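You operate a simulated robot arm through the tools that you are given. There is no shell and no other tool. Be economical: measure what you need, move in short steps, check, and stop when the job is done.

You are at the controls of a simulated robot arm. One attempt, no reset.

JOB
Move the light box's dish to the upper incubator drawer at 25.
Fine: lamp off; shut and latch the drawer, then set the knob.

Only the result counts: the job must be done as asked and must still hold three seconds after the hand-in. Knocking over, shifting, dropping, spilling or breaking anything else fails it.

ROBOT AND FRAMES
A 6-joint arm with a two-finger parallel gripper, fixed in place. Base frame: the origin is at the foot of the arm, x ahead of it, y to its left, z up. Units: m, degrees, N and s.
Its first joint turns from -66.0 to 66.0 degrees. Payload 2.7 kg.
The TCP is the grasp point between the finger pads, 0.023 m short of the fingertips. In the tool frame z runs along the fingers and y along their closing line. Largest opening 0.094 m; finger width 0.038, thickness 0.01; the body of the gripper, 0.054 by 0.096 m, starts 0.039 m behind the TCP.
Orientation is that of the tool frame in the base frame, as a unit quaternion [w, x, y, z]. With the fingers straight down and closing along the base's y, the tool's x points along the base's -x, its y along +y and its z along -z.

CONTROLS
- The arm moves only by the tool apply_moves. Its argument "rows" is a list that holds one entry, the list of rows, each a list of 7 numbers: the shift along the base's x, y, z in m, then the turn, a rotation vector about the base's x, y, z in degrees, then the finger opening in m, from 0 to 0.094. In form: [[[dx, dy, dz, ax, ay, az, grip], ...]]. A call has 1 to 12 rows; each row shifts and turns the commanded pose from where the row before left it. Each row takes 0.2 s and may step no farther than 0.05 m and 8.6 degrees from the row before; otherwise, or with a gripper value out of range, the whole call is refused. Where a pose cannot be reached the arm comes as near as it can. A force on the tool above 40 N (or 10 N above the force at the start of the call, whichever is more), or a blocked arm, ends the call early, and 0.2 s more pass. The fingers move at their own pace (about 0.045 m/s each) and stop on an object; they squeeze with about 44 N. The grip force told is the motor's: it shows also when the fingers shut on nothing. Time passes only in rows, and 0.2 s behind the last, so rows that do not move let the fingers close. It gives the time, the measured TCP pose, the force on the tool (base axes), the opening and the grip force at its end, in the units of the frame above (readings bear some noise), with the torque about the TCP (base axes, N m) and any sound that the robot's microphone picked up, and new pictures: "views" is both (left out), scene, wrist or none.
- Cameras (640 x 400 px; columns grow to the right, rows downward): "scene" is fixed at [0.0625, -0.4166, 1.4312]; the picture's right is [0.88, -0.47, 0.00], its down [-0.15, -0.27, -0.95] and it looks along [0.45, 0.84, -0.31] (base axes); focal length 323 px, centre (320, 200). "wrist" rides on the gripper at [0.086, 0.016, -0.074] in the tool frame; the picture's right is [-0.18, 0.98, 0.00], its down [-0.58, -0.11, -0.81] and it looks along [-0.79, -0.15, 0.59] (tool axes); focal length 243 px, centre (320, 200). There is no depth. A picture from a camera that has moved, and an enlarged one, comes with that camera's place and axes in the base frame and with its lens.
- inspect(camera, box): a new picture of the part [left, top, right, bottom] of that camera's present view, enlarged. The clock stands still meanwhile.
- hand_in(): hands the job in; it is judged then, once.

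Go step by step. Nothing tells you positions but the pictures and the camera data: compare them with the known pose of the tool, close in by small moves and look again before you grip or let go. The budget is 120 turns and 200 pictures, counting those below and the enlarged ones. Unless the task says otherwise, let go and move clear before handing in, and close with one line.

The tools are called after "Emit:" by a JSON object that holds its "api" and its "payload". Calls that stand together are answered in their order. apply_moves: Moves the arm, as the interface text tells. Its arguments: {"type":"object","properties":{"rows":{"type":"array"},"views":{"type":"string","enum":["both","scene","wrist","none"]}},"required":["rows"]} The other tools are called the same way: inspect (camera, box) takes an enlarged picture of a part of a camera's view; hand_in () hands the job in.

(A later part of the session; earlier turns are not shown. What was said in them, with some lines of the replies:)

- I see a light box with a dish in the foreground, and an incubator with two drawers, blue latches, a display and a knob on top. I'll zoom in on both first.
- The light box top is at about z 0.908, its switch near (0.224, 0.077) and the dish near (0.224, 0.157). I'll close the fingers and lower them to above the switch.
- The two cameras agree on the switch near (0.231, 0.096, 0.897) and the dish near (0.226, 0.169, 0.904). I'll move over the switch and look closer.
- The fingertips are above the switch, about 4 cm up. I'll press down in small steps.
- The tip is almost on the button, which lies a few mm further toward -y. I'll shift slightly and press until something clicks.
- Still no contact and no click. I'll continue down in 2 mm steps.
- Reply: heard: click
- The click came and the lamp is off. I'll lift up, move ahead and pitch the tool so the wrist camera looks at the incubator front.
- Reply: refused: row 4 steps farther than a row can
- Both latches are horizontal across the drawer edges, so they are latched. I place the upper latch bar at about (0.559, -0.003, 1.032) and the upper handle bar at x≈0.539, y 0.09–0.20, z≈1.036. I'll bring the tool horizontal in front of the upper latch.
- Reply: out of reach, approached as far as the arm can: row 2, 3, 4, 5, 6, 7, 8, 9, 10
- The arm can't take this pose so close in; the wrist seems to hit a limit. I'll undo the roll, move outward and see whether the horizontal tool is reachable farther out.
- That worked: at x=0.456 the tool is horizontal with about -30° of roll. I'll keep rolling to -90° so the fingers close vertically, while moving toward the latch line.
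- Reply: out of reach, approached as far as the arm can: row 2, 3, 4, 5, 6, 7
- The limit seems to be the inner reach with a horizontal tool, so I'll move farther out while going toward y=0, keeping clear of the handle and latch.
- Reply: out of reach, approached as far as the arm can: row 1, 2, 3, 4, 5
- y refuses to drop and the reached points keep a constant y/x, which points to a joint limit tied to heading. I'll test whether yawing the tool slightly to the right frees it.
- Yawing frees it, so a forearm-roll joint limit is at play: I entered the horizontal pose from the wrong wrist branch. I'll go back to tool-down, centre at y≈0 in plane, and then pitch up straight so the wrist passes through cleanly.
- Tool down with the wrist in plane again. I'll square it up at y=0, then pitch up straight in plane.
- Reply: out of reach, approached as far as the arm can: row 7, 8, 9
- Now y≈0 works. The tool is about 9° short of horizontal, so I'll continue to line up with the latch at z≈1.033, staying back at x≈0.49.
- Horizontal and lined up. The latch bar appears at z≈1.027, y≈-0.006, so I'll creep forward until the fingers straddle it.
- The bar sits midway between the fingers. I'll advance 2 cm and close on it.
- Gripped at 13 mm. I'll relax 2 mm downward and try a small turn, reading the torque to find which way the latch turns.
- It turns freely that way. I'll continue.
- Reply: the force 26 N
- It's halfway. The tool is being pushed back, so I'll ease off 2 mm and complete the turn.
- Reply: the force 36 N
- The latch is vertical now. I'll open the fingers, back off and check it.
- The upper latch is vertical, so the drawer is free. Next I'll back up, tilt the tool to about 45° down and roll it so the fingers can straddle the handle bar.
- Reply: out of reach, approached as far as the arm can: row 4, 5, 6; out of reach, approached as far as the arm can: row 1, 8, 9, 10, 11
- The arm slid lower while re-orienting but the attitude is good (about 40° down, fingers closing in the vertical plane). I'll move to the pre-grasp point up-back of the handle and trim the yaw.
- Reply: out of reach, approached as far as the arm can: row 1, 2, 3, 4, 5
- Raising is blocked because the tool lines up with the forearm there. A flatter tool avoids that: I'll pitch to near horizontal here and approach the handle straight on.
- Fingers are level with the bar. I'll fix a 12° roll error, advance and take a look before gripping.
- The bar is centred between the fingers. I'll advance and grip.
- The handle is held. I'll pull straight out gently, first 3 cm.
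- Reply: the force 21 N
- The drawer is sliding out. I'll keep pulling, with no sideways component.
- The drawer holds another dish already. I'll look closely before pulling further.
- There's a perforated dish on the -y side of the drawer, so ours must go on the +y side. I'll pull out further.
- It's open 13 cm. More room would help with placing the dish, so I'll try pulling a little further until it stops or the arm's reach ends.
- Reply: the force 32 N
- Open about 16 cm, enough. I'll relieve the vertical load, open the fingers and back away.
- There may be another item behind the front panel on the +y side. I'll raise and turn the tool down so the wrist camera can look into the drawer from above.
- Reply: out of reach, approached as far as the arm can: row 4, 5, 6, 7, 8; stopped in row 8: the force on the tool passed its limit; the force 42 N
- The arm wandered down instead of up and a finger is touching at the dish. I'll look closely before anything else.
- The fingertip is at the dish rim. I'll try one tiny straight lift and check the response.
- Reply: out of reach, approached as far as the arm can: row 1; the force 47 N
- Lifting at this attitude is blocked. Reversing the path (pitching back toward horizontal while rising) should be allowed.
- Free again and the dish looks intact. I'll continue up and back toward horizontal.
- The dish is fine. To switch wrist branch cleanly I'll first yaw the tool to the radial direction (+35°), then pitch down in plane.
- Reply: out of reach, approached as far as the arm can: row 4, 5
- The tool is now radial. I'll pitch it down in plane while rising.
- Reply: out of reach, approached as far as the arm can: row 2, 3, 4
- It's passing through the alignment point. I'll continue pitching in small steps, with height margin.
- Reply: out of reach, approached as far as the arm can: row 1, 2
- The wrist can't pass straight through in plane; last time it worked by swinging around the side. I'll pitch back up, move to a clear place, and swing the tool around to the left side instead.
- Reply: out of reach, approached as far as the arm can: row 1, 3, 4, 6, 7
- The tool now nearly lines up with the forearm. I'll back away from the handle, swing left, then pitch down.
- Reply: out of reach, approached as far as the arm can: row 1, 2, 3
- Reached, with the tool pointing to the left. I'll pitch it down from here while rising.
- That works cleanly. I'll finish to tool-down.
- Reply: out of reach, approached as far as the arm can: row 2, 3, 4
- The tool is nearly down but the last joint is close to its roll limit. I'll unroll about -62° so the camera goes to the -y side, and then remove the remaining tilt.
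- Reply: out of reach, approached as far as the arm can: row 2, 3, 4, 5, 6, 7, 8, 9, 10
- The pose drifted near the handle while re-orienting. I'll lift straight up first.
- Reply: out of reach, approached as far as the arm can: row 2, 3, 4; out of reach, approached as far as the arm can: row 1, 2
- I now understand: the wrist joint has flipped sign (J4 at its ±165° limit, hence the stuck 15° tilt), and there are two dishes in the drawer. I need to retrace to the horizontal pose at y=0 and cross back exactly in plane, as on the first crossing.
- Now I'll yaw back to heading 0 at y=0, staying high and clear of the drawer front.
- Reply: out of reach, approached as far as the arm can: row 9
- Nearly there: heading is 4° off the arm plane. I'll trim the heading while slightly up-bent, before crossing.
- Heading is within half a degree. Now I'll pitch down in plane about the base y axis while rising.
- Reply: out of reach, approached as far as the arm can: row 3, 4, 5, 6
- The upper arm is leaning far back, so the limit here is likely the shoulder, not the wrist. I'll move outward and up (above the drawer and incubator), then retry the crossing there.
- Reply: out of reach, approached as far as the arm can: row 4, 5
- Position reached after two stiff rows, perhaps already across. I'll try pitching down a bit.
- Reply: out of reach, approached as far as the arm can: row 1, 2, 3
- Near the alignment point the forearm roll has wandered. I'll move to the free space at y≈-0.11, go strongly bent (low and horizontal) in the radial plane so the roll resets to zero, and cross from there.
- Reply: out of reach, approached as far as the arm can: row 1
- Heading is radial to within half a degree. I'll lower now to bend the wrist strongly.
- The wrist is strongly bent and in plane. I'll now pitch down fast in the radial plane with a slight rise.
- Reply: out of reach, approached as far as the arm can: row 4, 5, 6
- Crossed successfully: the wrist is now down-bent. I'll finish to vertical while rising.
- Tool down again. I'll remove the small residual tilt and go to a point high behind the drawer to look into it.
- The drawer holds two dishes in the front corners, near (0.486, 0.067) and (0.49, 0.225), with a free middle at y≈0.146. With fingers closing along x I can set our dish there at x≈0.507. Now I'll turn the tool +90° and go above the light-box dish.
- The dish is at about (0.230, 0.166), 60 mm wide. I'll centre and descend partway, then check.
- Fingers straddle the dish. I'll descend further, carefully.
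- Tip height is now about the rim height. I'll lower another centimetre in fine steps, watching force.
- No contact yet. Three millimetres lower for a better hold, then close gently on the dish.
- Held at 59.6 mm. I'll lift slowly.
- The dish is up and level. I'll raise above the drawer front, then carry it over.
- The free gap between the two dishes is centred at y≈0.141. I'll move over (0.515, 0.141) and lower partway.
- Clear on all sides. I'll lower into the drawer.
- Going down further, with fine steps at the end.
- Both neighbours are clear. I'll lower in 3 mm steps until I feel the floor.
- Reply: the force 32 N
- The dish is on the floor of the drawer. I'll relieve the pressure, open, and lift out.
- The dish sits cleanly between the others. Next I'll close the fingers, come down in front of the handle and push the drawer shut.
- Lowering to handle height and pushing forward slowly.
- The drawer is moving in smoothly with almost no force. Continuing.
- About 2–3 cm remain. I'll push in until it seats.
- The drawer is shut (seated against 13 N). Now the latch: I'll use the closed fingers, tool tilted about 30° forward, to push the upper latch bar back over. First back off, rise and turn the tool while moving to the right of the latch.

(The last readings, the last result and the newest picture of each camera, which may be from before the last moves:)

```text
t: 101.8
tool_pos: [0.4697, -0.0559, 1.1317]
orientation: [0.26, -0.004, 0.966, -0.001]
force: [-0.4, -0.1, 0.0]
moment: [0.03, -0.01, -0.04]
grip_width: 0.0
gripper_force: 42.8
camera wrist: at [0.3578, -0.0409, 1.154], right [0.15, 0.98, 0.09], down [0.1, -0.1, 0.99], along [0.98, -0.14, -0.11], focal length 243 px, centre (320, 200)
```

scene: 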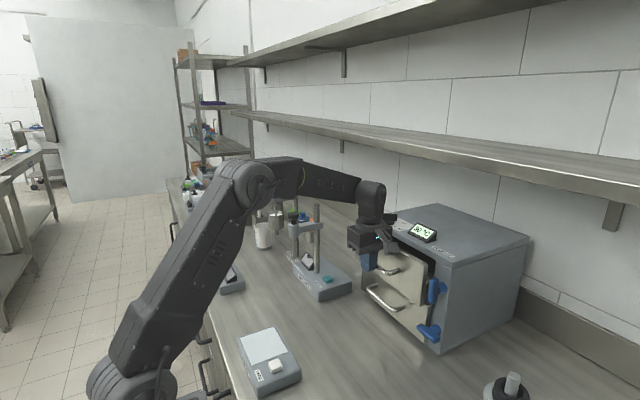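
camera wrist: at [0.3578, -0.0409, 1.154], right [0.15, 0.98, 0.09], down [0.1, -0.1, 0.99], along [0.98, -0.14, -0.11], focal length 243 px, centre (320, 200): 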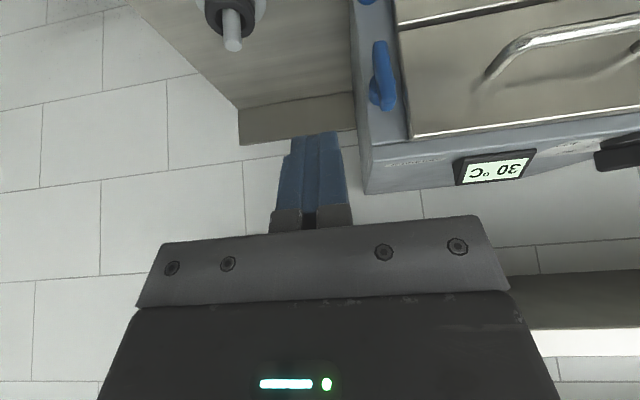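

Tilted, with a clear view: the latch bar spans z≈1.00–1.06 at y≈-0.007. I'll go down beside it and forward.

Emit:
{"api": "apply_moves", "payload": {"rows": [[[0, 0.005, -0.025, 0, 0, 0, 0], [0, 0.005, -0.025, 0, 0, 0, 0], [0.02, 0, -0.024, 0, 0, 0, 0], [0.02, 0, 0, 0, 0, 0, 0], [0.02, 0, 0, 0, 0, 0, 0], [0.012, 0, 0, 0, 0, 0, 0], [0, 0, 0, 0, 0, 0, 0]]], "views": "wrist"}}

Emit:
{"api": "inspect", "payload": {"camera": "scene", "box": [370, 220, 490, 340]}}

```text
t: 103.4
tool_pos: [0.5423, -0.0459, 1.0567]
orientation: [0.259, -0.006, 0.966, 0.001]
force: [0.1, 0.5, -0.1]
moment: [-0.01, 0.0, -0.01]
grip_width: 0.0
gripper_force: 42.4
camera wrist: at [0.4292, -0.0314, 1.0793], right [0.15, 0.98, 0.09], down [0.1, -0.1, 0.99], along [0.98, -0.14, -0.11], focal length 243 px, centre (320, 200)
```

wrist: 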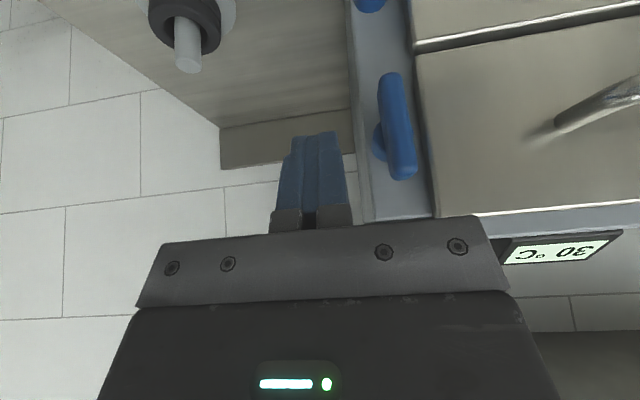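

```text
3.33 times, centred on (430, 280) of scene
camera zoom: at [0.0625, -0.4166, 1.4312], right [0.88, -0.47, 0.0], down [-0.15, -0.27, -0.95], along [0.45, 0.84, -0.31], focal length 1076 px, centre (-47, -67)
```

zoom: 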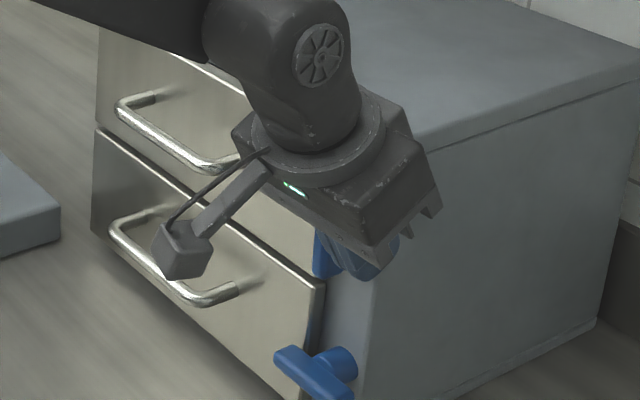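

The fingertips are at bar height, left of it in the picture (toward -y). I'll push toward +y.

Emit:
{"api": "apply_moves", "payload": {"rows": [[[0, 0.01, 0, 0, 0, 0, 0], [0, 0.01, 0, 0, 0, 0, 0], [0, 0.006, 0, 0, 0, 0, 0], [0, 0.006, 0, 0, 0, 0, 0], [0, 0.006, 0, 0, 0, 0, 0]]], "views": "wrist"}}

```text
t: 104.6
tool_pos: [0.5401, -0.0072, 1.0575]
orientation: [0.26, -0.005, 0.966, 0.0]
force: [-1.2, -3.1, 2.4]
moment: [-0.03, -0.02, -0.01]
grip_width: 0.0001
gripper_force: 43.3
camera wrist: at [0.4286, 0.0078, 1.0796], right [0.15, 0.98, 0.09], down [0.1, -0.1, 0.99], along [0.98, -0.14, -0.11], focal length 243 px, centre (320, 200)
```

wrist: 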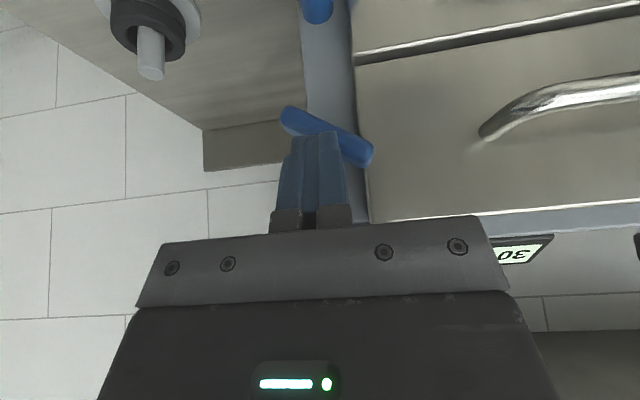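

The bar has turned about 60°. I'll lift, move above its +y end and press it down to horizontal.

Emit:
{"api": "apply_moves", "payload": {"rows": [[[0, -0.003, 0.012, 0, 0, 0, 0], [0, 0, 0.015, 0, 0, 0, 0], [0, 0.012, 0, 0, 0, 0, 0], [0, 0.012, 0, 0, 0, 0, 0], [0, 0, -0.008, 0, 0, 0, 0], [0, 0, -0.006, 0, 0, 0, 0], [0, 0, -0.004, 0, 0, 0, 0], [0, 0, -0.003, 0, 0, 0, 0], [0, 0, -0.003, 0, 0, 0, 0]]], "views": "wrist"}}

```text
t: 106.6
tool_pos: [0.5418, 0.0149, 1.0633]
orientation: [0.261, -0.005, 0.965, 0.0]
force: [-9.6, 16.4, 14.7]
moment: [0.39, -0.01, 0.28]
grip_width: 0.0
gripper_force: 42.3
camera wrist: at [0.4288, 0.0308, 1.0844], right [0.15, 0.98, 0.09], down [0.1, -0.11, 0.99], along [0.98, -0.14, -0.11], focal length 243 px, centre (320, 200)
```

wrist: 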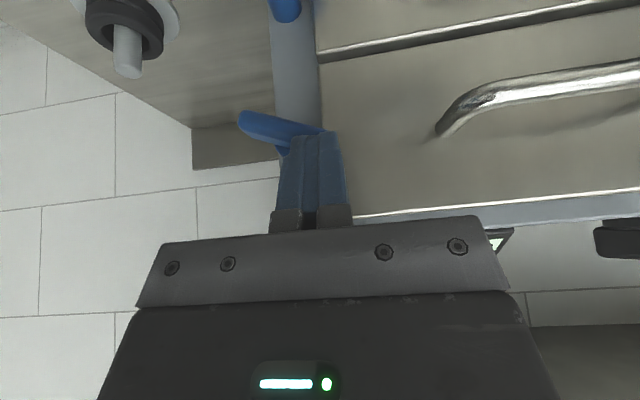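

Nearly horizontal, with some resistance. I'll press a little more.

Emit:
{"api": "apply_moves", "payload": {"rows": [[[0, 0.001, -0.002, 0, 0, 0, 0], [0, 0.001, -0.002, 0, 0, 0, 0], [0, 0, -0.002, 0, 0, 0, 0]]], "views": "none"}}

Emit:
{"api": "inspect", "payload": {"camera": "wrist", "box": [200, 60, 400, 200]}}

```text
t: 107.4
tool_pos: [0.5395, 0.0151, 1.0555]
orientation: [0.258, -0.004, 0.966, -0.001]
force: [0.5, -0.6, -0.4]
moment: [0.04, 0.01, 0.02]
grip_width: 0.0002
gripper_force: 42.1
```

```text
2.86 times, centred on (300, 130) of wrist
camera zoom: at [0.4288, 0.0301, 1.0767], right [0.15, 0.98, 0.09], down [0.1, -0.1, 0.99], along [0.98, -0.14, -0.12], focal length 693 px, centre (377, 400)
```

zoom: 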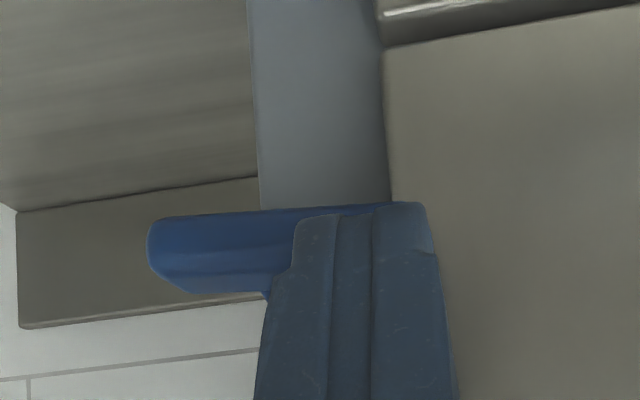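

It gave way and is near horizontal, maybe 5° short. I'll press a few mm further and then view it unobstructed.

Emit:
{"api": "apply_moves", "payload": {"rows": [[[0, 0.002, -0.002, 0, 0, 0, 0], [0, 0, -0.002, 0, 0, 0, 0], [0, 0, -0.002, 0, 0, 0, 0]]], "views": "none"}}

Emit:
{"api": "inspect", "payload": {"camera": "wrist", "box": [200, 60, 400, 200]}}

```text
t: 108.2
tool_pos: [0.5407, 0.0182, 1.0522]
orientation: [0.262, -0.005, 0.965, 0.0]
force: [-17.8, -2.7, 24.3]
moment: [-0.14, 0.07, -0.08]
grip_width: 0.0
gripper_force: 43.1
```

```text
2.86 times, centred on (300, 130) of wrist
camera zoom: at [0.4292, 0.0321, 1.0737], right [0.15, 0.98, 0.09], down [0.09, -0.1, 0.99], along [0.98, -0.14, -0.11], focal length 693 px, centre (377, 400)
```

zoom: 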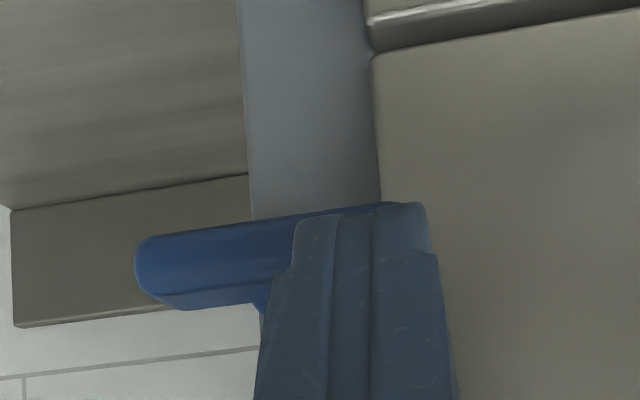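

Now the bar is parallel with the drawer seams and against its stop. I'll lift off and look.

Emit:
{"api": "apply_moves", "payload": {"rows": [[[0, 0, 0.01, 0, 0, 0, 0], [-0.02, 0, 0.03, 0, 0, 0, 0], [-0.03, 0, 0.03, 0, 0, 0, 0], [-0.04, 0, 0.03, 0, 0, 0, 0], [-0.04, 0.01, 0.02, 0, 0, 0, 0], [0, 0, 0, 0, 0, 0, 0]]], "views": "wrist"}}

Emit:
{"api": "inspect", "payload": {"camera": "scene", "box": [340, 200, 480, 350]}}

```text
t: 109.6
tool_pos: [0.4105, 0.0268, 1.1706]
orientation: [0.259, -0.004, 0.966, -0.002]
force: [-0.7, -0.6, 0.3]
moment: [-0.02, 0.02, -0.01]
grip_width: 0.0
gripper_force: 42.0
camera wrist: at [0.2981, 0.0426, 1.1929], right [0.15, 0.98, 0.09], down [0.1, -0.1, 0.99], along [0.98, -0.14, -0.12], focal length 243 px, centre (320, 200)
```

wrist: 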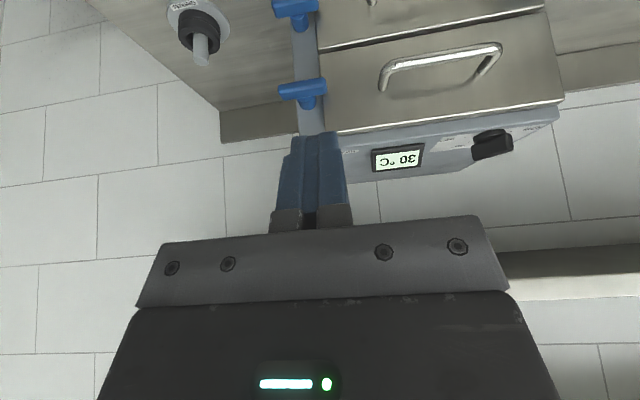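

```text
2.67 times, centred on (410, 275) of scene
camera zoom: at [0.0625, -0.4166, 1.4312], right [0.88, -0.47, 0.0], down [-0.15, -0.27, -0.95], along [0.45, 0.84, -0.31], focal length 861 px, centre (80, 0)
```

zoom: 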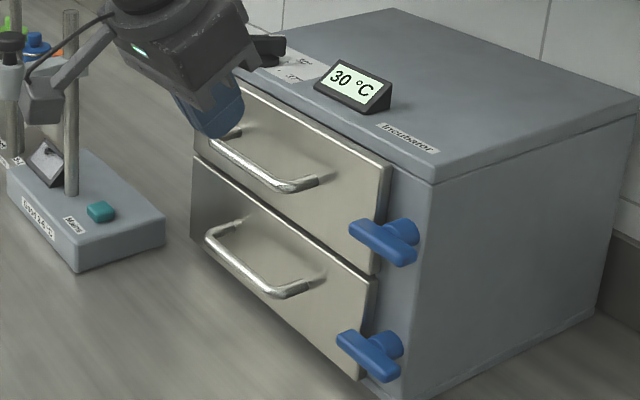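

The drawer is shut and the latch looks exactly as it did originally. Now the knob: I'll go up, turn tool-down and look at it from above.

Emit:
{"api": "apply_moves", "payload": {"rows": [[[0, 0.03, 0.02, 0, 7.5, 0, 0.0], [0, 0.035, 0.02, 0, 7.5, 0, 0.02], [0.01, 0.035, 0.02, 0, 7.5, 0, 0.04], [0.01, 0.035, 0.01, 0, 7.5, 0, 0.05], [0.01, 0.035, 0.01, 0, 0, 0, 0.05], [0, 0, 0, 0, 0, 0, 0.05]]], "views": "wrist"}}

Emit:
{"api": "inspect", "payload": {"camera": "wrist", "box": [220, 60, 420, 190]}}

```text
t: 111.0
tool_pos: [0.44, 0.1968, 1.2486]
orientation: [-0.001, -0.004, 1.0, 0.001]
force: [1.2, -0.8, 0.1]
moment: [-0.02, 0.02, -0.01]
grip_width: 0.0501
gripper_force: 0.0
camera wrist: at [0.3543, 0.2119, 1.3238], right [0.18, 0.98, 0.0], down [0.58, -0.1, 0.81], along [0.79, -0.14, -0.59], focal length 243 px, centre (320, 200)
```

wrist: 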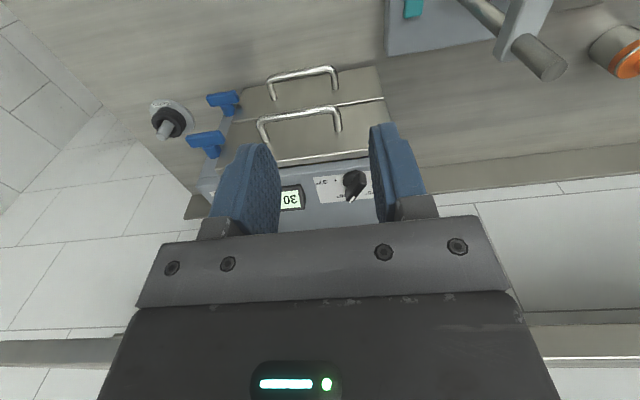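

```text
3.08 times, centred on (320, 125) of wrist
camera zoom: at [0.3543, 0.2119, 1.3238], right [0.18, 0.98, 0.0], down [0.58, -0.1, 0.81], along [0.79, -0.14, -0.59], focal length 746 px, centre (320, 431)
```

zoom: 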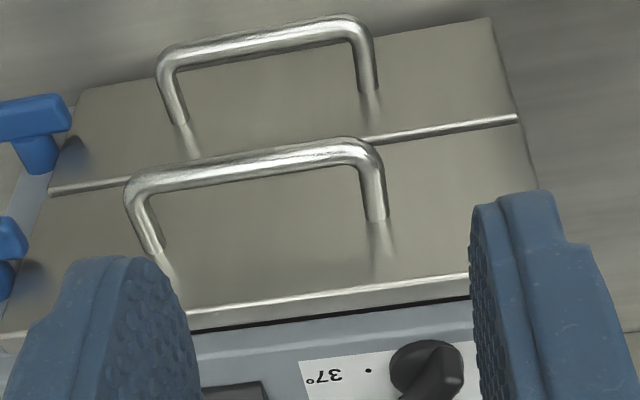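

Emit:
{"api": "inspect", "payload": {"camera": "wrist", "box": [290, 155, 400, 225]}}

Emit:
{"api": "inspect", "payload": {"camera": "scene", "box": [365, 200, 425, 240]}}

```text
5.71 times, centred on (345, 190) of wrist
camera zoom: at [0.3543, 0.2119, 1.3238], right [0.18, 0.98, 0.0], down [0.58, -0.1, 0.81], along [0.79, -0.14, -0.59], focal length 1386 px, centre (177, 257)
```

zoom: 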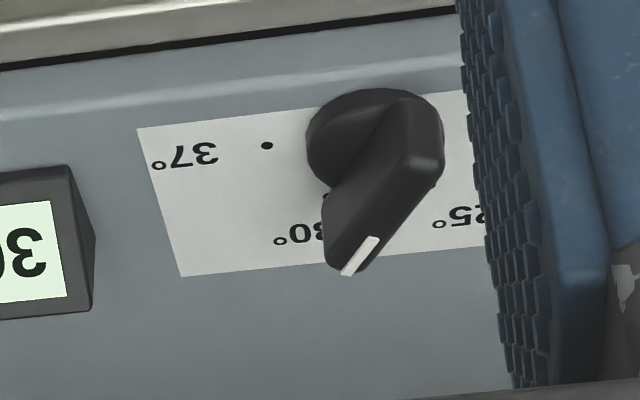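

```text
10.00 times, centred on (395, 220) of scene
camera zoom: at [0.0626, -0.4166, 1.4312], right [0.88, -0.47, 0.0], down [-0.15, -0.27, -0.95], along [0.45, 0.84, -0.31], focal length 3228 px, centre (-430, 0)
```

zoom: 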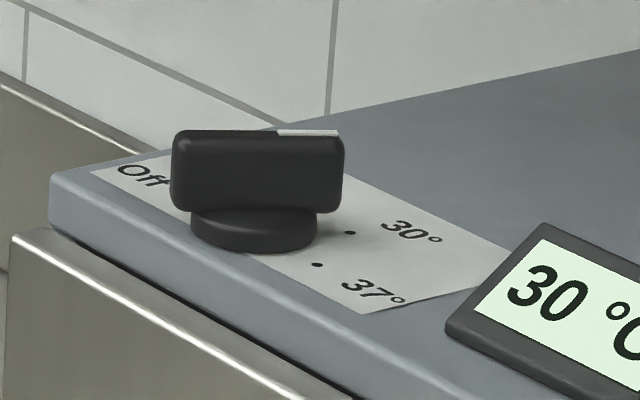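

The knob axis is near (0.612, 0.215), its pointer at 30° (about -30° from +x); the 25° mark is at about +30°, so it needs +60° of turn. I'll align the fingers across the knob grip and move above it.

Emit:
{"api": "apply_moves", "payload": {"rows": [[[0.03, 0.003, 0, 0, 0, -7.5, 0.05], [0.03, 0.003, 0, 0, 0, -7.5, 0.05], [0.03, 0.003, -0.01, 0, 0, -7.5, 0.05], [0.03, 0.003, -0.01, 0, 0, -7.5, 0.05], [0.03, 0.003, -0.01, 0, 0, 0, 0.05], [0.022, 0.003, -0.01, 0, 0, 0, 0.05], [0, 0, 0, 0, 0, 0, 0.05]]]}}

```text
t: 112.6
tool_pos: [0.5398, 0.1874, 1.1781]
orientation: [0.0, 0.254, 0.967, 0.001]
force: [-0.1, 0.8, 0.0]
moment: [-0.02, 0.02, -0.01]
grip_width: 0.0501
gripper_force: 0.0
out of reach, approached as far as the arm can: row 2, 3, 4, 5, 6
camera wrist: at [0.472, 0.2429, 1.2525], right [0.64, 0.76, 0.0], down [0.45, -0.38, 0.81], along [0.62, -0.52, -0.59], focal length 243 px, centre (320, 200)
```

scene: 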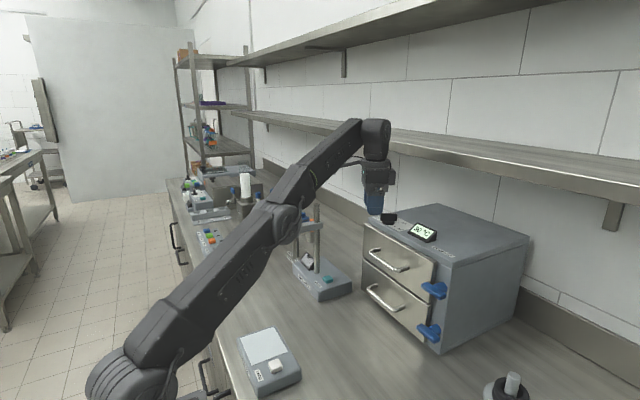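
wrist: 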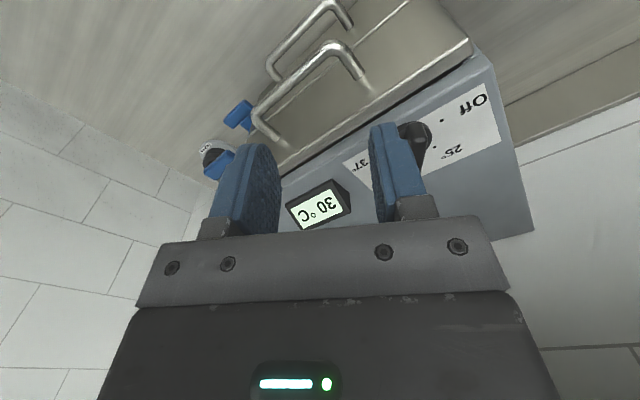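

With the tool vertical, the arm's reach ends at 0.57 m radius. Tilting the tool 30° along the knob's grip direction keeps the pads parallel to the grip and pulls the wrist back, so I'll do that.

Emit:
{"api": "apply_moves", "payload": {"rows": [[[0, 0, 0, -3.75, -6.5, 0, 0.05], [0, 0, 0, -3.75, -6.5, 0, 0.05], [0, 0, 0, -3.75, -6.5, 0, 0.05], [0, 0, 0, -3.75, -6.5, 0, 0.05], [0.02, 0.007, 0, 0, 0, 0, 0.05], [0.02, 0.007, 0, 0, 0, 0, 0.05], [0.02, 0.007, 0, 0, 0, 0, 0.05], [0.012, 0.006, 0, 0, 0, 0, 0.05], [0, 0, 0, 0, 0, 0, 0.05]]]}}

```text
t: 114.6
tool_pos: [0.5998, 0.2103, 1.1731]
orientation: [0.249, 0.246, 0.934, -0.067]
force: [-0.1, 0.1, 0.0]
moment: [-0.02, 0.01, -0.02]
grip_width: 0.0502
gripper_force: 0.0
out of reach, approached as far as the arm can: row 8
camera wrist: at [0.5111, 0.2797, 1.1955], right [0.62, 0.78, 0.09], down [0.03, -0.14, 0.99], along [0.78, -0.61, -0.11], focal length 243 px, centre (320, 200)
```

scene: 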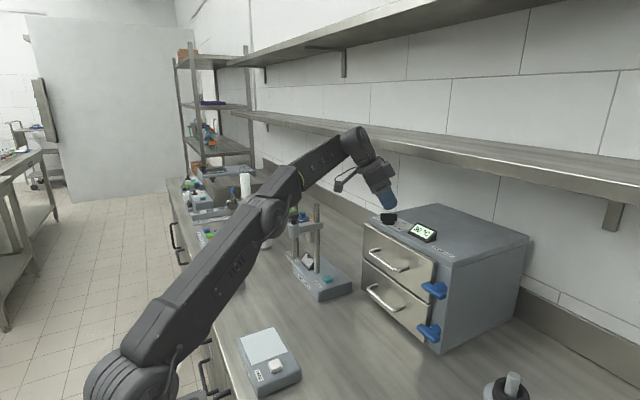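
wrist: 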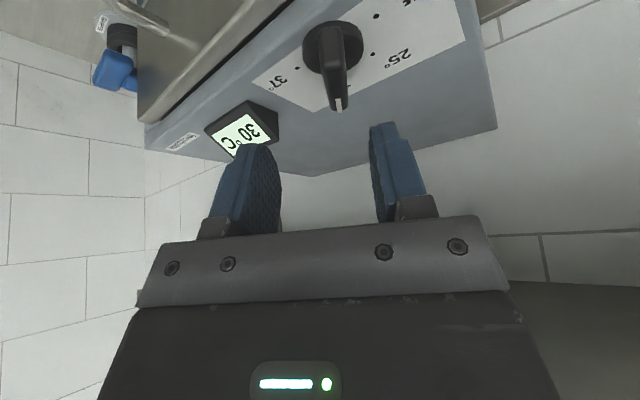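

Good alignment: the pointer runs along the tool's forward direction. The axis is about (0.613, 0.2165). I'll lower most of the way and check.

Emit:
{"api": "apply_moves", "payload": {"rows": [[[0.005, 0.002, -0.008, 0, 0, 0, 0.05], [0.004, 0.002, -0.008, 0, 0, 0, 0.05], [0.004, 0.002, -0.006, 0, 0, 0, 0.05], [0, 0, 0, 0, 0, 0, 0.05]]], "views": "wrist"}}

Emit:
{"api": "inspect", "payload": {"camera": "scene", "box": [365, 180, 445, 240]}}

```text
t: 115.6
tool_pos: [0.6082, 0.2144, 1.1486]
orientation: [0.25, 0.246, 0.934, -0.068]
force: [-0.2, 0.7, 0.1]
moment: [0.02, 0.0, -0.01]
grip_width: 0.0497
gripper_force: 0.1
out of reach, approached as far as the arm can: row 3
camera wrist: at [0.5186, 0.2821, 1.1709], right [0.62, 0.78, 0.09], down [0.03, -0.14, 0.99], along [0.78, -0.61, -0.11], focal length 243 px, centre (320, 200)
```

wrist: 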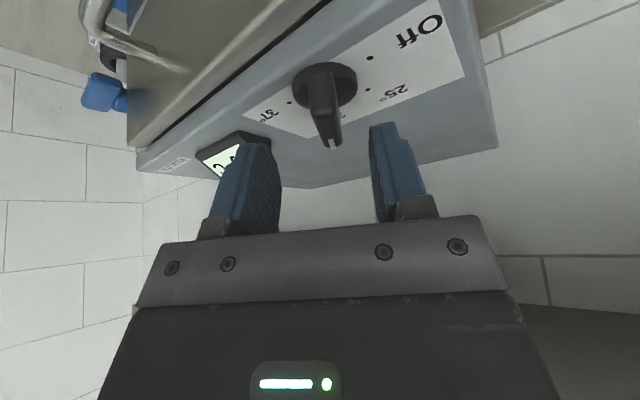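

```text
6.67 times, centred on (405, 210) of scene
camera zoom: at [0.0625, -0.4166, 1.4312], right [0.88, -0.47, 0.0], down [-0.15, -0.27, -0.95], along [0.45, 0.84, -0.31], focal length 2152 px, centre (-247, 133)
```

zoom: 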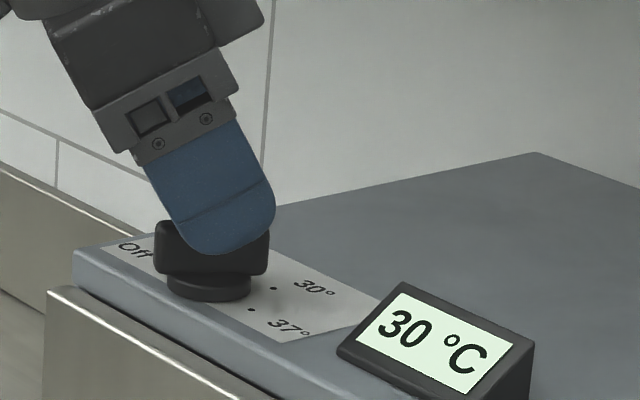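

The fingers straddle the grip, about 4 mm off-centre. I'll shift by that and go 8 mm lower, then close.

Emit:
{"api": "apply_moves", "payload": {"rows": [[[0.002, 0.0035, -0.004, 0, 0, 0, 0.05], [0, 0, -0.004, 0, 0, 0, 0.05], [0, 0, 0, 0, 0, 0, 0.05], [0, 0, 0, 0, 0, 0, 0.03], [0, 0, 0, 0, 0, 0, 0.0], [0, 0, 0, 0, 0, 0, 0.0]]], "views": "wrist"}}

```text
t: 117.0
tool_pos: [0.6111, 0.2176, 1.1406]
orientation: [0.253, 0.244, 0.934, -0.066]
force: [14.9, 13.7, -0.4]
moment: [0.14, -0.66, 0.16]
grip_width: 0.0117
gripper_force: 36.9
camera wrist: at [0.5212, 0.2869, 1.1625], right [0.62, 0.78, 0.09], down [0.03, -0.14, 0.99], along [0.78, -0.61, -0.11], focal length 243 px, centre (320, 200)
```

wrist: 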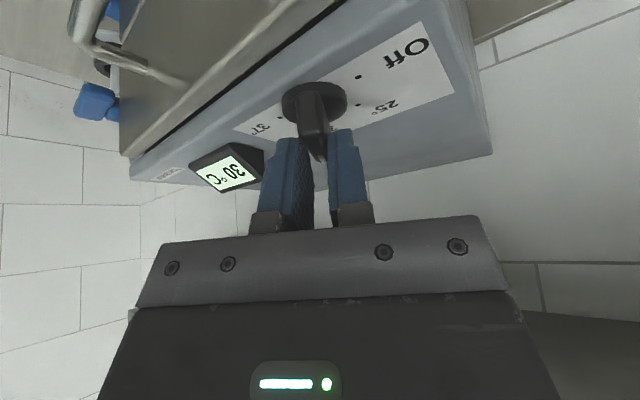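

Gripped. I'll turn the tool about the vertical axis in small steps, first 30°.

Emit:
{"api": "apply_moves", "payload": {"rows": [[[0.001, 0.001, 0, 0, 0, 7.5, 0], [0, -0.0003, 0, 0, 0, 7.5, 0], [0, -0.0003, 0, 0, 0, 7.5, 0], [0, -0.0003, 0, 0, 0, 7.5, 0]]], "views": "wrist"}}

```text
t: 118.0
tool_pos: [0.6092, 0.2146, 1.1404]
orientation: [0.258, -0.004, 0.966, -0.001]
force: [-5.5, -4.3, -2.4]
moment: [0.11, -0.1, -0.09]
grip_width: 0.0114
gripper_force: 45.0
camera wrist: at [0.498, 0.23, 1.163], right [0.15, 0.98, 0.09], down [0.1, -0.1, 0.99], along [0.98, -0.14, -0.12], focal length 243 px, centre (320, 200)
```

wrist: 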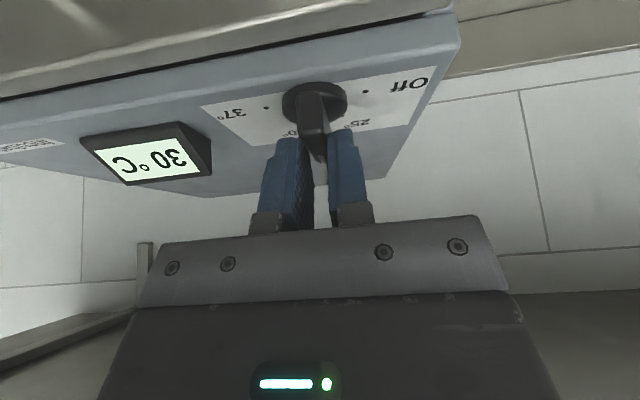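

The knob follows. Another 30°.

Emit:
{"api": "apply_moves", "payload": {"rows": [[[0, -0.0003, 0, 0, 0, 7.5, 0], [0, -0.0003, 0, 0, 0, 7.5, 0], [0, -0.0003, 0, 0, 0, 7.5, 0], [0, 0, 0, 0, 0, 7.5, 0]]], "views": "both"}}

Emit:
{"api": "inspect", "payload": {"camera": "scene", "box": [365, 180, 445, 240]}}

```text
t: 119.0
tool_pos: [0.6114, 0.2118, 1.14]
orientation: [0.25, -0.254, 0.932, 0.065]
force: [0.7, -24.0, -2.6]
moment: [-0.27, 0.22, -0.17]
grip_width: 0.012
gripper_force: 45.0
camera wrist: at [0.5061, 0.1686, 1.1628], right [-0.36, 0.93, 0.09], down [0.14, -0.04, 0.99], along [0.92, 0.37, -0.12], focal length 243 px, centre (320, 200)
```

scene: 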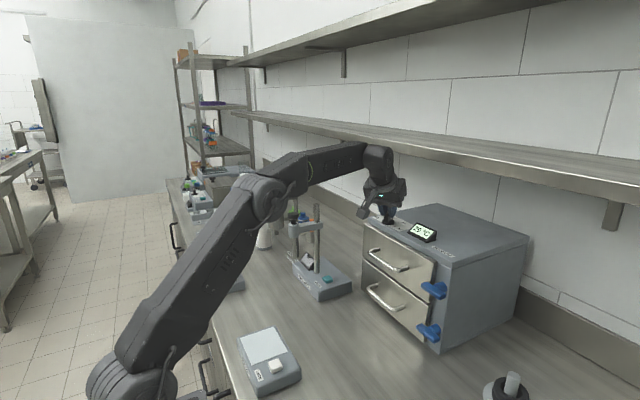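
wrist: 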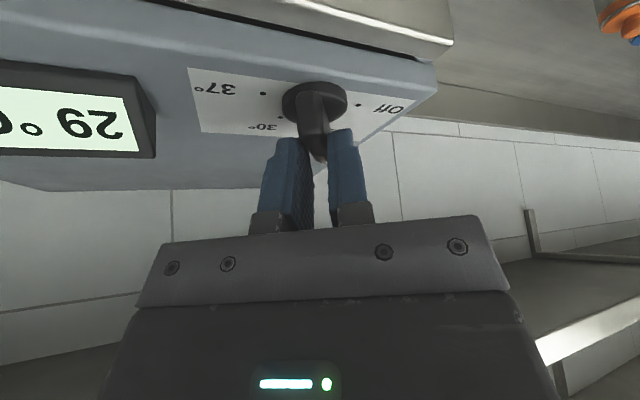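

```text
6.67 times, centred on (405, 210) of scene
camera zoom: at [0.0626, -0.4174, 1.431], right [0.88, -0.47, 0.0], down [-0.15, -0.27, -0.95], along [0.45, 0.84, -0.31], focal length 2152 px, centre (-247, 133)
```

zoom: 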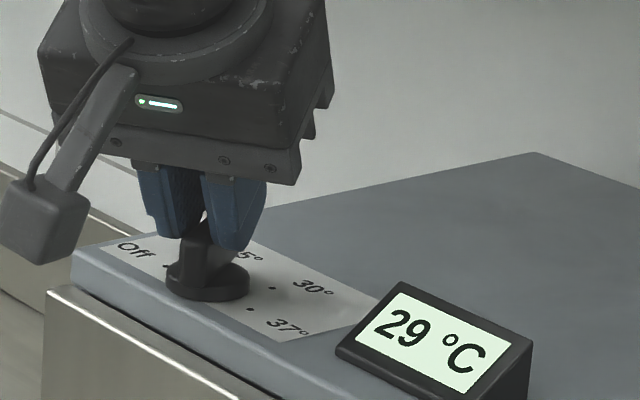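

The display is already dropping (29 °C). I'll release, lift off along the tool axis and check where the pointer rests.

Emit:
{"api": "apply_moves", "payload": {"rows": [[[0, -0.0015, 0, 0, 0, 0, 0], [0, 0, 0, 0, 0, 0, 0.02], [0, 0, 0, 0, 0, 0, 0.04], [0, 0, 0, 0, 0, 0, 0.05], [-0.006, -0.003, 0.012, 0, 0, 0, 0.05], [-0.013, -0.008, 0.025, 0, 0, 0, 0.05], [-0.02, -0.01, 0.03, 0, 0, 0, 0.05], [-0.03, -0.01, 0.03, 0, 0, 0, 0.05]]], "views": "wrist"}}

Emit:
{"api": "inspect", "payload": {"camera": "wrist", "box": [220, 0, 420, 130]}}

Emit:
{"api": "inspect", "payload": {"camera": "scene", "box": [365, 180, 445, 240]}}

```text
t: 120.8
tool_pos: [0.5391, 0.1856, 1.2394]
orientation: [0.25, -0.254, 0.932, 0.066]
force: [-0.2, -0.3, -0.6]
moment: [0.03, -0.04, 0.02]
grip_width: 0.0502
gripper_force: 0.1
camera wrist: at [0.4346, 0.1421, 1.2613], right [-0.36, 0.93, 0.09], down [0.14, -0.04, 0.99], along [0.92, 0.37, -0.12], focal length 243 px, centre (320, 200)
```

wrist: 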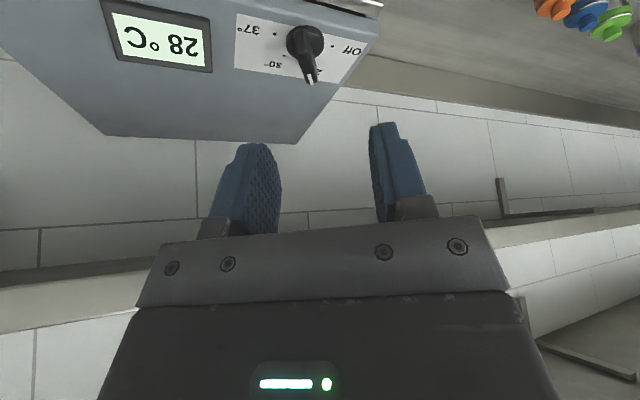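

```text
3.08 times, centred on (320, 65) of wrist
camera zoom: at [0.4346, 0.1421, 1.2613], right [-0.36, 0.93, 0.09], down [0.14, -0.04, 0.99], along [0.92, 0.37, -0.12], focal length 746 px, centre (320, 615)
```

zoom: 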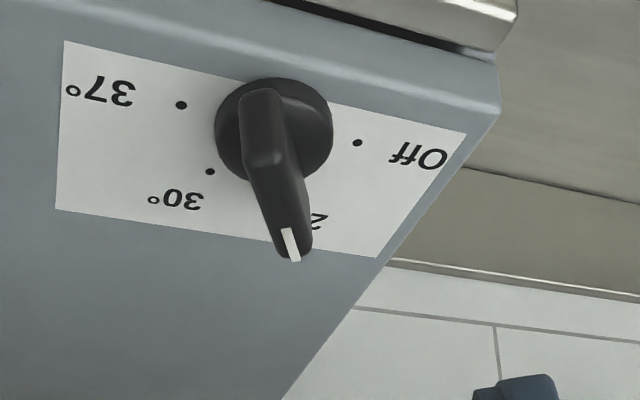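

```text
6.67 times, centred on (405, 210) of scene
camera zoom: at [0.0626, -0.4166, 1.4312], right [0.88, -0.47, 0.0], down [-0.15, -0.27, -0.95], along [0.45, 0.84, -0.31], focal length 2152 px, centre (-247, 133)
```

zoom: 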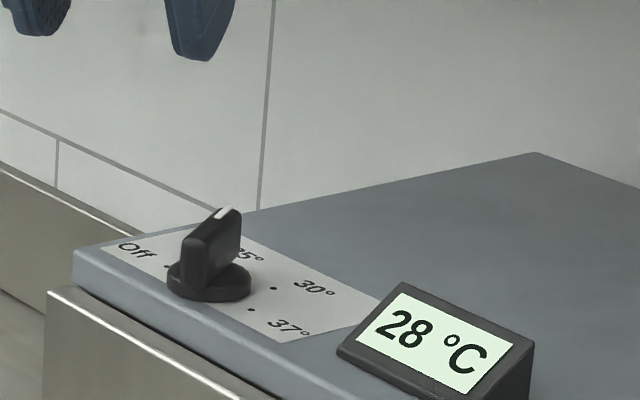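

The pointer stands on the 25 mark within a couple of degrees and the display reads 28 °C, falling. I'll back away and wait to see where it settles.

Emit:
{"api": "apply_moves", "payload": {"rows": [[[-0.03, -0.01, 0.02, 0, 0, 0, 0.05], [-0.04, -0.01, 0.01, 0, 0, 0, 0.05], [-0.04, -0.01, 0.01, 0, 0, 0, 0.05], [0, 0, 0, 0, 0, 0, 0.05], [0, 0, 0, 0, 0, 0, 0.05], [0, 0, 0, 0, 0, 0, 0.05], [0, 0, 0, 0, 0, 0, 0.05], [0, 0, 0, 0, 0, 0, 0.05], [0, 0, 0, 0, 0, 0, 0.05], [0, 0, 0, 0, 0, 0, 0.05], [0, 0, 0, 0, 0, 0, 0.05], [0, 0, 0, 0, 0, 0, 0.05]]], "views": "none"}}

Emit:
{"api": "apply_moves", "payload": {"rows": [[[0, 0, 0, 0, 0, 0, 0.05], [0, 0, 0, 0, 0, 0, 0.05], [0, 0, 0, 0, 0, 0, 0.05], [0, 0, 0, 0, 0, 0, 0.05], [0, 0, 0, 0, 0, 0, 0.05], [0, 0, 0, 0, 0, 0, 0.05], [0, 0, 0, 0, 0, 0, 0.05], [0, 0, 0, 0, 0, 0, 0.05], [0, 0, 0, 0, 0, 0, 0.05], [0, 0, 0, 0, 0, 0, 0.05], [0, 0, 0, 0, 0, 0, 0.05], [0, 0, 0, 0, 0, 0, 0.05]]], "views": "scene"}}

Emit:
{"api": "inspect", "payload": {"camera": "scene", "box": [350, 195, 480, 350]}}

```text
t: 123.4
tool_pos: [0.4309, 0.15, 1.2795]
orientation: [0.25, -0.255, 0.932, 0.067]
force: [0.1, -0.8, 0.2]
moment: [-0.03, 0.02, 0.01]
grip_width: 0.05
gripper_force: 0.0
```

```text
t: 126.0
tool_pos: [0.4312, 0.1518, 1.2778]
orientation: [0.251, -0.254, 0.932, 0.067]
force: [0.3, -0.2, -0.3]
moment: [0.02, 0.01, -0.03]
grip_width: 0.05
gripper_force: 0.0
```

scene: 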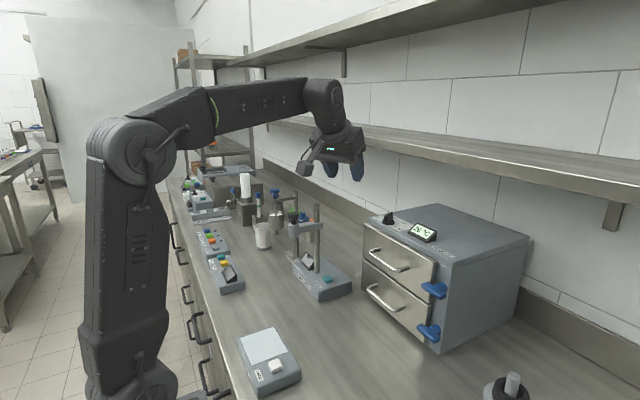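

```text
2.58 times, centred on (415, 272) of scene
camera zoom: at [0.0625, -0.4166, 1.4312], right [0.88, -0.47, 0.0], down [-0.15, -0.27, -0.95], along [0.45, 0.84, -0.31], focal length 833 px, centre (75, 13)
```

zoom: 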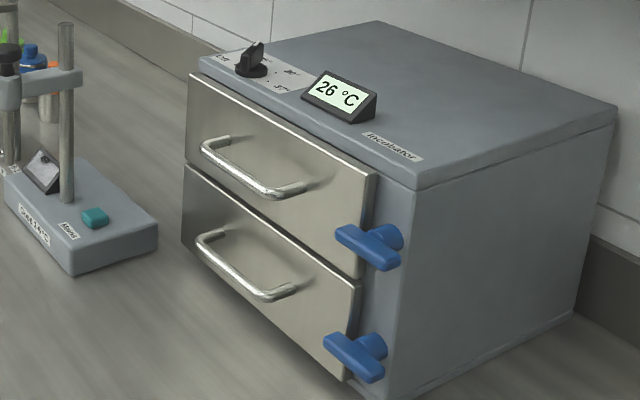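

It reads 26 °C and still falling; I'll wait a little longer to confirm it settles at 25.

Emit:
{"api": "apply_moves", "payload": {"rows": [[[0, 0, 0, 0, 0, 0, 0.05], [0, 0, 0, 0, 0, 0, 0.05], [0, 0, 0, 0, 0, 0, 0.05], [0, 0, 0, 0, 0, 0, 0.05], [0, 0, 0, 0, 0, 0, 0.05], [0, 0, 0, 0, 0, 0, 0.05], [0, 0, 0, 0, 0, 0, 0.05], [0, 0, 0, 0, 0, 0, 0.05], [0, 0, 0, 0, 0, 0, 0.05], [0, 0, 0, 0, 0, 0, 0.05], [0, 0, 0, 0, 0, 0, 0.05], [0, 0, 0, 0, 0, 0, 0.05]]], "views": "none"}}

Emit:
{"api": "apply_moves", "payload": {"rows": [[[0, 0, 0, 0, 0, 0, 0.05], [0, 0, 0, 0, 0, 0, 0.05], [0, 0, 0, 0, 0, 0, 0.05], [0, 0, 0, 0, 0, 0, 0.05], [0, 0, 0, 0, 0, 0, 0.05], [0, 0, 0, 0, 0, 0, 0.05], [0, 0, 0, 0, 0, 0, 0.05], [0, 0, 0, 0, 0, 0, 0.05], [0, 0, 0, 0, 0, 0, 0.05], [0, 0, 0, 0, 0, 0, 0.05], [0, 0, 0, 0, 0, 0, 0.05], [0, 0, 0, 0, 0, 0, 0.05]]], "views": "none"}}

Emit:
{"api": "inspect", "payload": {"camera": "scene", "box": [365, 195, 445, 245]}}

```text
t: 128.6
tool_pos: [0.4313, 0.1524, 1.2789]
orientation: [0.252, -0.254, 0.932, 0.067]
force: [-0.1, 0.1, -0.5]
moment: [0.0, 0.01, -0.01]
grip_width: 0.05
gripper_force: 0.1
```

```text
t: 131.2
tool_pos: [0.4303, 0.1529, 1.2793]
orientation: [0.25, -0.255, 0.932, 0.067]
force: [0.7, 0.5, -0.4]
moment: [-0.02, -0.04, 0.0]
grip_width: 0.0498
gripper_force: 0.0
```

```text
8.00 times, centred on (405, 220) of scene
camera zoom: at [0.0625, -0.4166, 1.4312], right [0.88, -0.47, 0.0], down [-0.15, -0.27, -0.95], along [0.45, 0.84, -0.31], focal length 2582 px, centre (-360, 40)
```

zoom: 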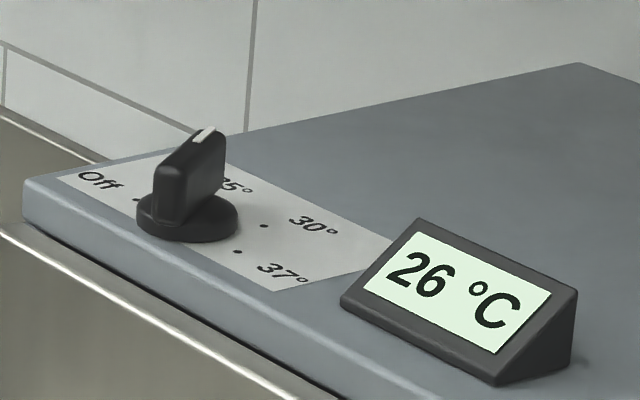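

Still 26; the fall may just be flattening. I'll wait some more.

Emit:
{"api": "apply_moves", "payload": {"rows": [[[0, 0, 0, 0, 0, 0, 0.05], [0, 0, 0, 0, 0, 0, 0.05], [0, 0, 0, 0, 0, 0, 0.05], [0, 0, 0, 0, 0, 0, 0.05], [0, 0, 0, 0, 0, 0, 0.05], [0, 0, 0, 0, 0, 0, 0.05], [0, 0, 0, 0, 0, 0, 0.05], [0, 0, 0, 0, 0, 0, 0.05], [0, 0, 0, 0, 0, 0, 0.05], [0, 0, 0, 0, 0, 0, 0.05], [0, 0, 0, 0, 0, 0, 0.05], [0, 0, 0, 0, 0, 0, 0.05]]], "views": "none"}}

Emit:
{"api": "apply_moves", "payload": {"rows": [[[0, 0, 0, 0, 0, 0, 0.05], [0, 0, 0, 0, 0, 0, 0.05], [0, 0, 0, 0, 0, 0, 0.05], [0, 0, 0, 0, 0, 0, 0.05], [0, 0, 0, 0, 0, 0, 0.05], [0, 0, 0, 0, 0, 0, 0.05], [0, 0, 0, 0, 0, 0, 0.05], [0, 0, 0, 0, 0, 0, 0.05], [0, 0, 0, 0, 0, 0, 0.05], [0, 0, 0, 0, 0, 0, 0.05], [0, 0, 0, 0, 0, 0, 0.05], [0, 0, 0, 0, 0, 0, 0.05]]], "views": "none"}}

Emit:
{"api": "apply_moves", "payload": {"rows": [[[0, 0, 0, 0, 0, 0, 0.05], [0, 0, 0, 0, 0, 0, 0.05], [0, 0, 0, 0, 0, 0, 0.05], [0, 0, 0, 0, 0, 0, 0.05], [0, 0, 0, 0, 0, 0, 0.05], [0, 0, 0, 0, 0, 0, 0.05], [0, 0, 0, 0, 0, 0, 0.05], [0, 0, 0, 0, 0, 0, 0.05], [0, 0, 0, 0, 0, 0, 0.05], [0, 0, 0, 0, 0, 0, 0.05], [0, 0, 0, 0, 0, 0, 0.05], [0, 0, 0, 0, 0, 0, 0.05]]], "views": "none"}}

Emit:
{"api": "inspect", "payload": {"camera": "scene", "box": [365, 195, 445, 245]}}

```text
t: 133.8
tool_pos: [0.4302, 0.1523, 1.2792]
orientation: [0.252, -0.255, 0.931, 0.067]
force: [0.0, -0.7, 0.2]
moment: [-0.01, -0.02, 0.01]
grip_width: 0.05
gripper_force: 0.1
```

```text
t: 136.4
tool_pos: [0.4318, 0.1529, 1.2794]
orientation: [0.25, -0.254, 0.932, 0.067]
force: [-0.2, -0.6, 0.6]
moment: [0.01, 0.0, -0.03]
grip_width: 0.0498
gripper_force: 0.0
```

```text
t: 139.0
tool_pos: [0.4315, 0.1529, 1.2793]
orientation: [0.249, -0.254, 0.932, 0.067]
force: [-0.1, -0.1, 0.2]
moment: [-0.01, 0.02, -0.03]
grip_width: 0.0502
gripper_force: 0.0
```

```text
8.00 times, centred on (405, 220) of scene
camera zoom: at [0.0625, -0.4166, 1.4312], right [0.88, -0.47, 0.0], down [-0.15, -0.27, -0.95], along [0.45, 0.84, -0.31], focal length 2582 px, centre (-360, 40)
```

zoom: 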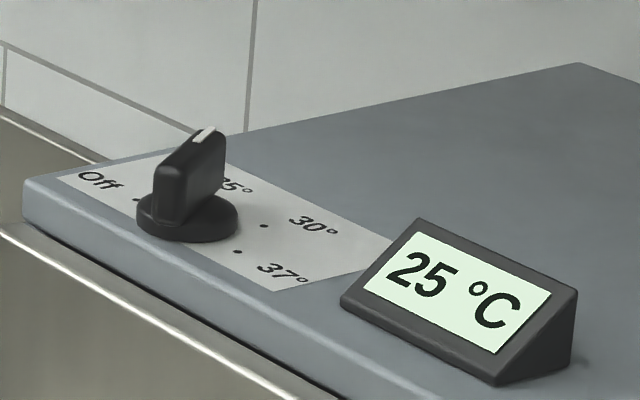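

The display has reached 25 °C. The lamp is off, the drawer is shut and latched, and the arm is clear, so I'm handing in.

Emit:
{"api": "hand_in", "payload": {}}

```text
The job is handed in.
```

The dish from the light box is in the upper incubator drawer, between the two dishes already there. The lamp is off, the drawer is shut and latched, and the knob was set last, with the display reading 25 °C. While I was repositioning the arm, one fingertip pressed on the dish's rim or agar (40–47 N); it looked intact and nothing spilled.
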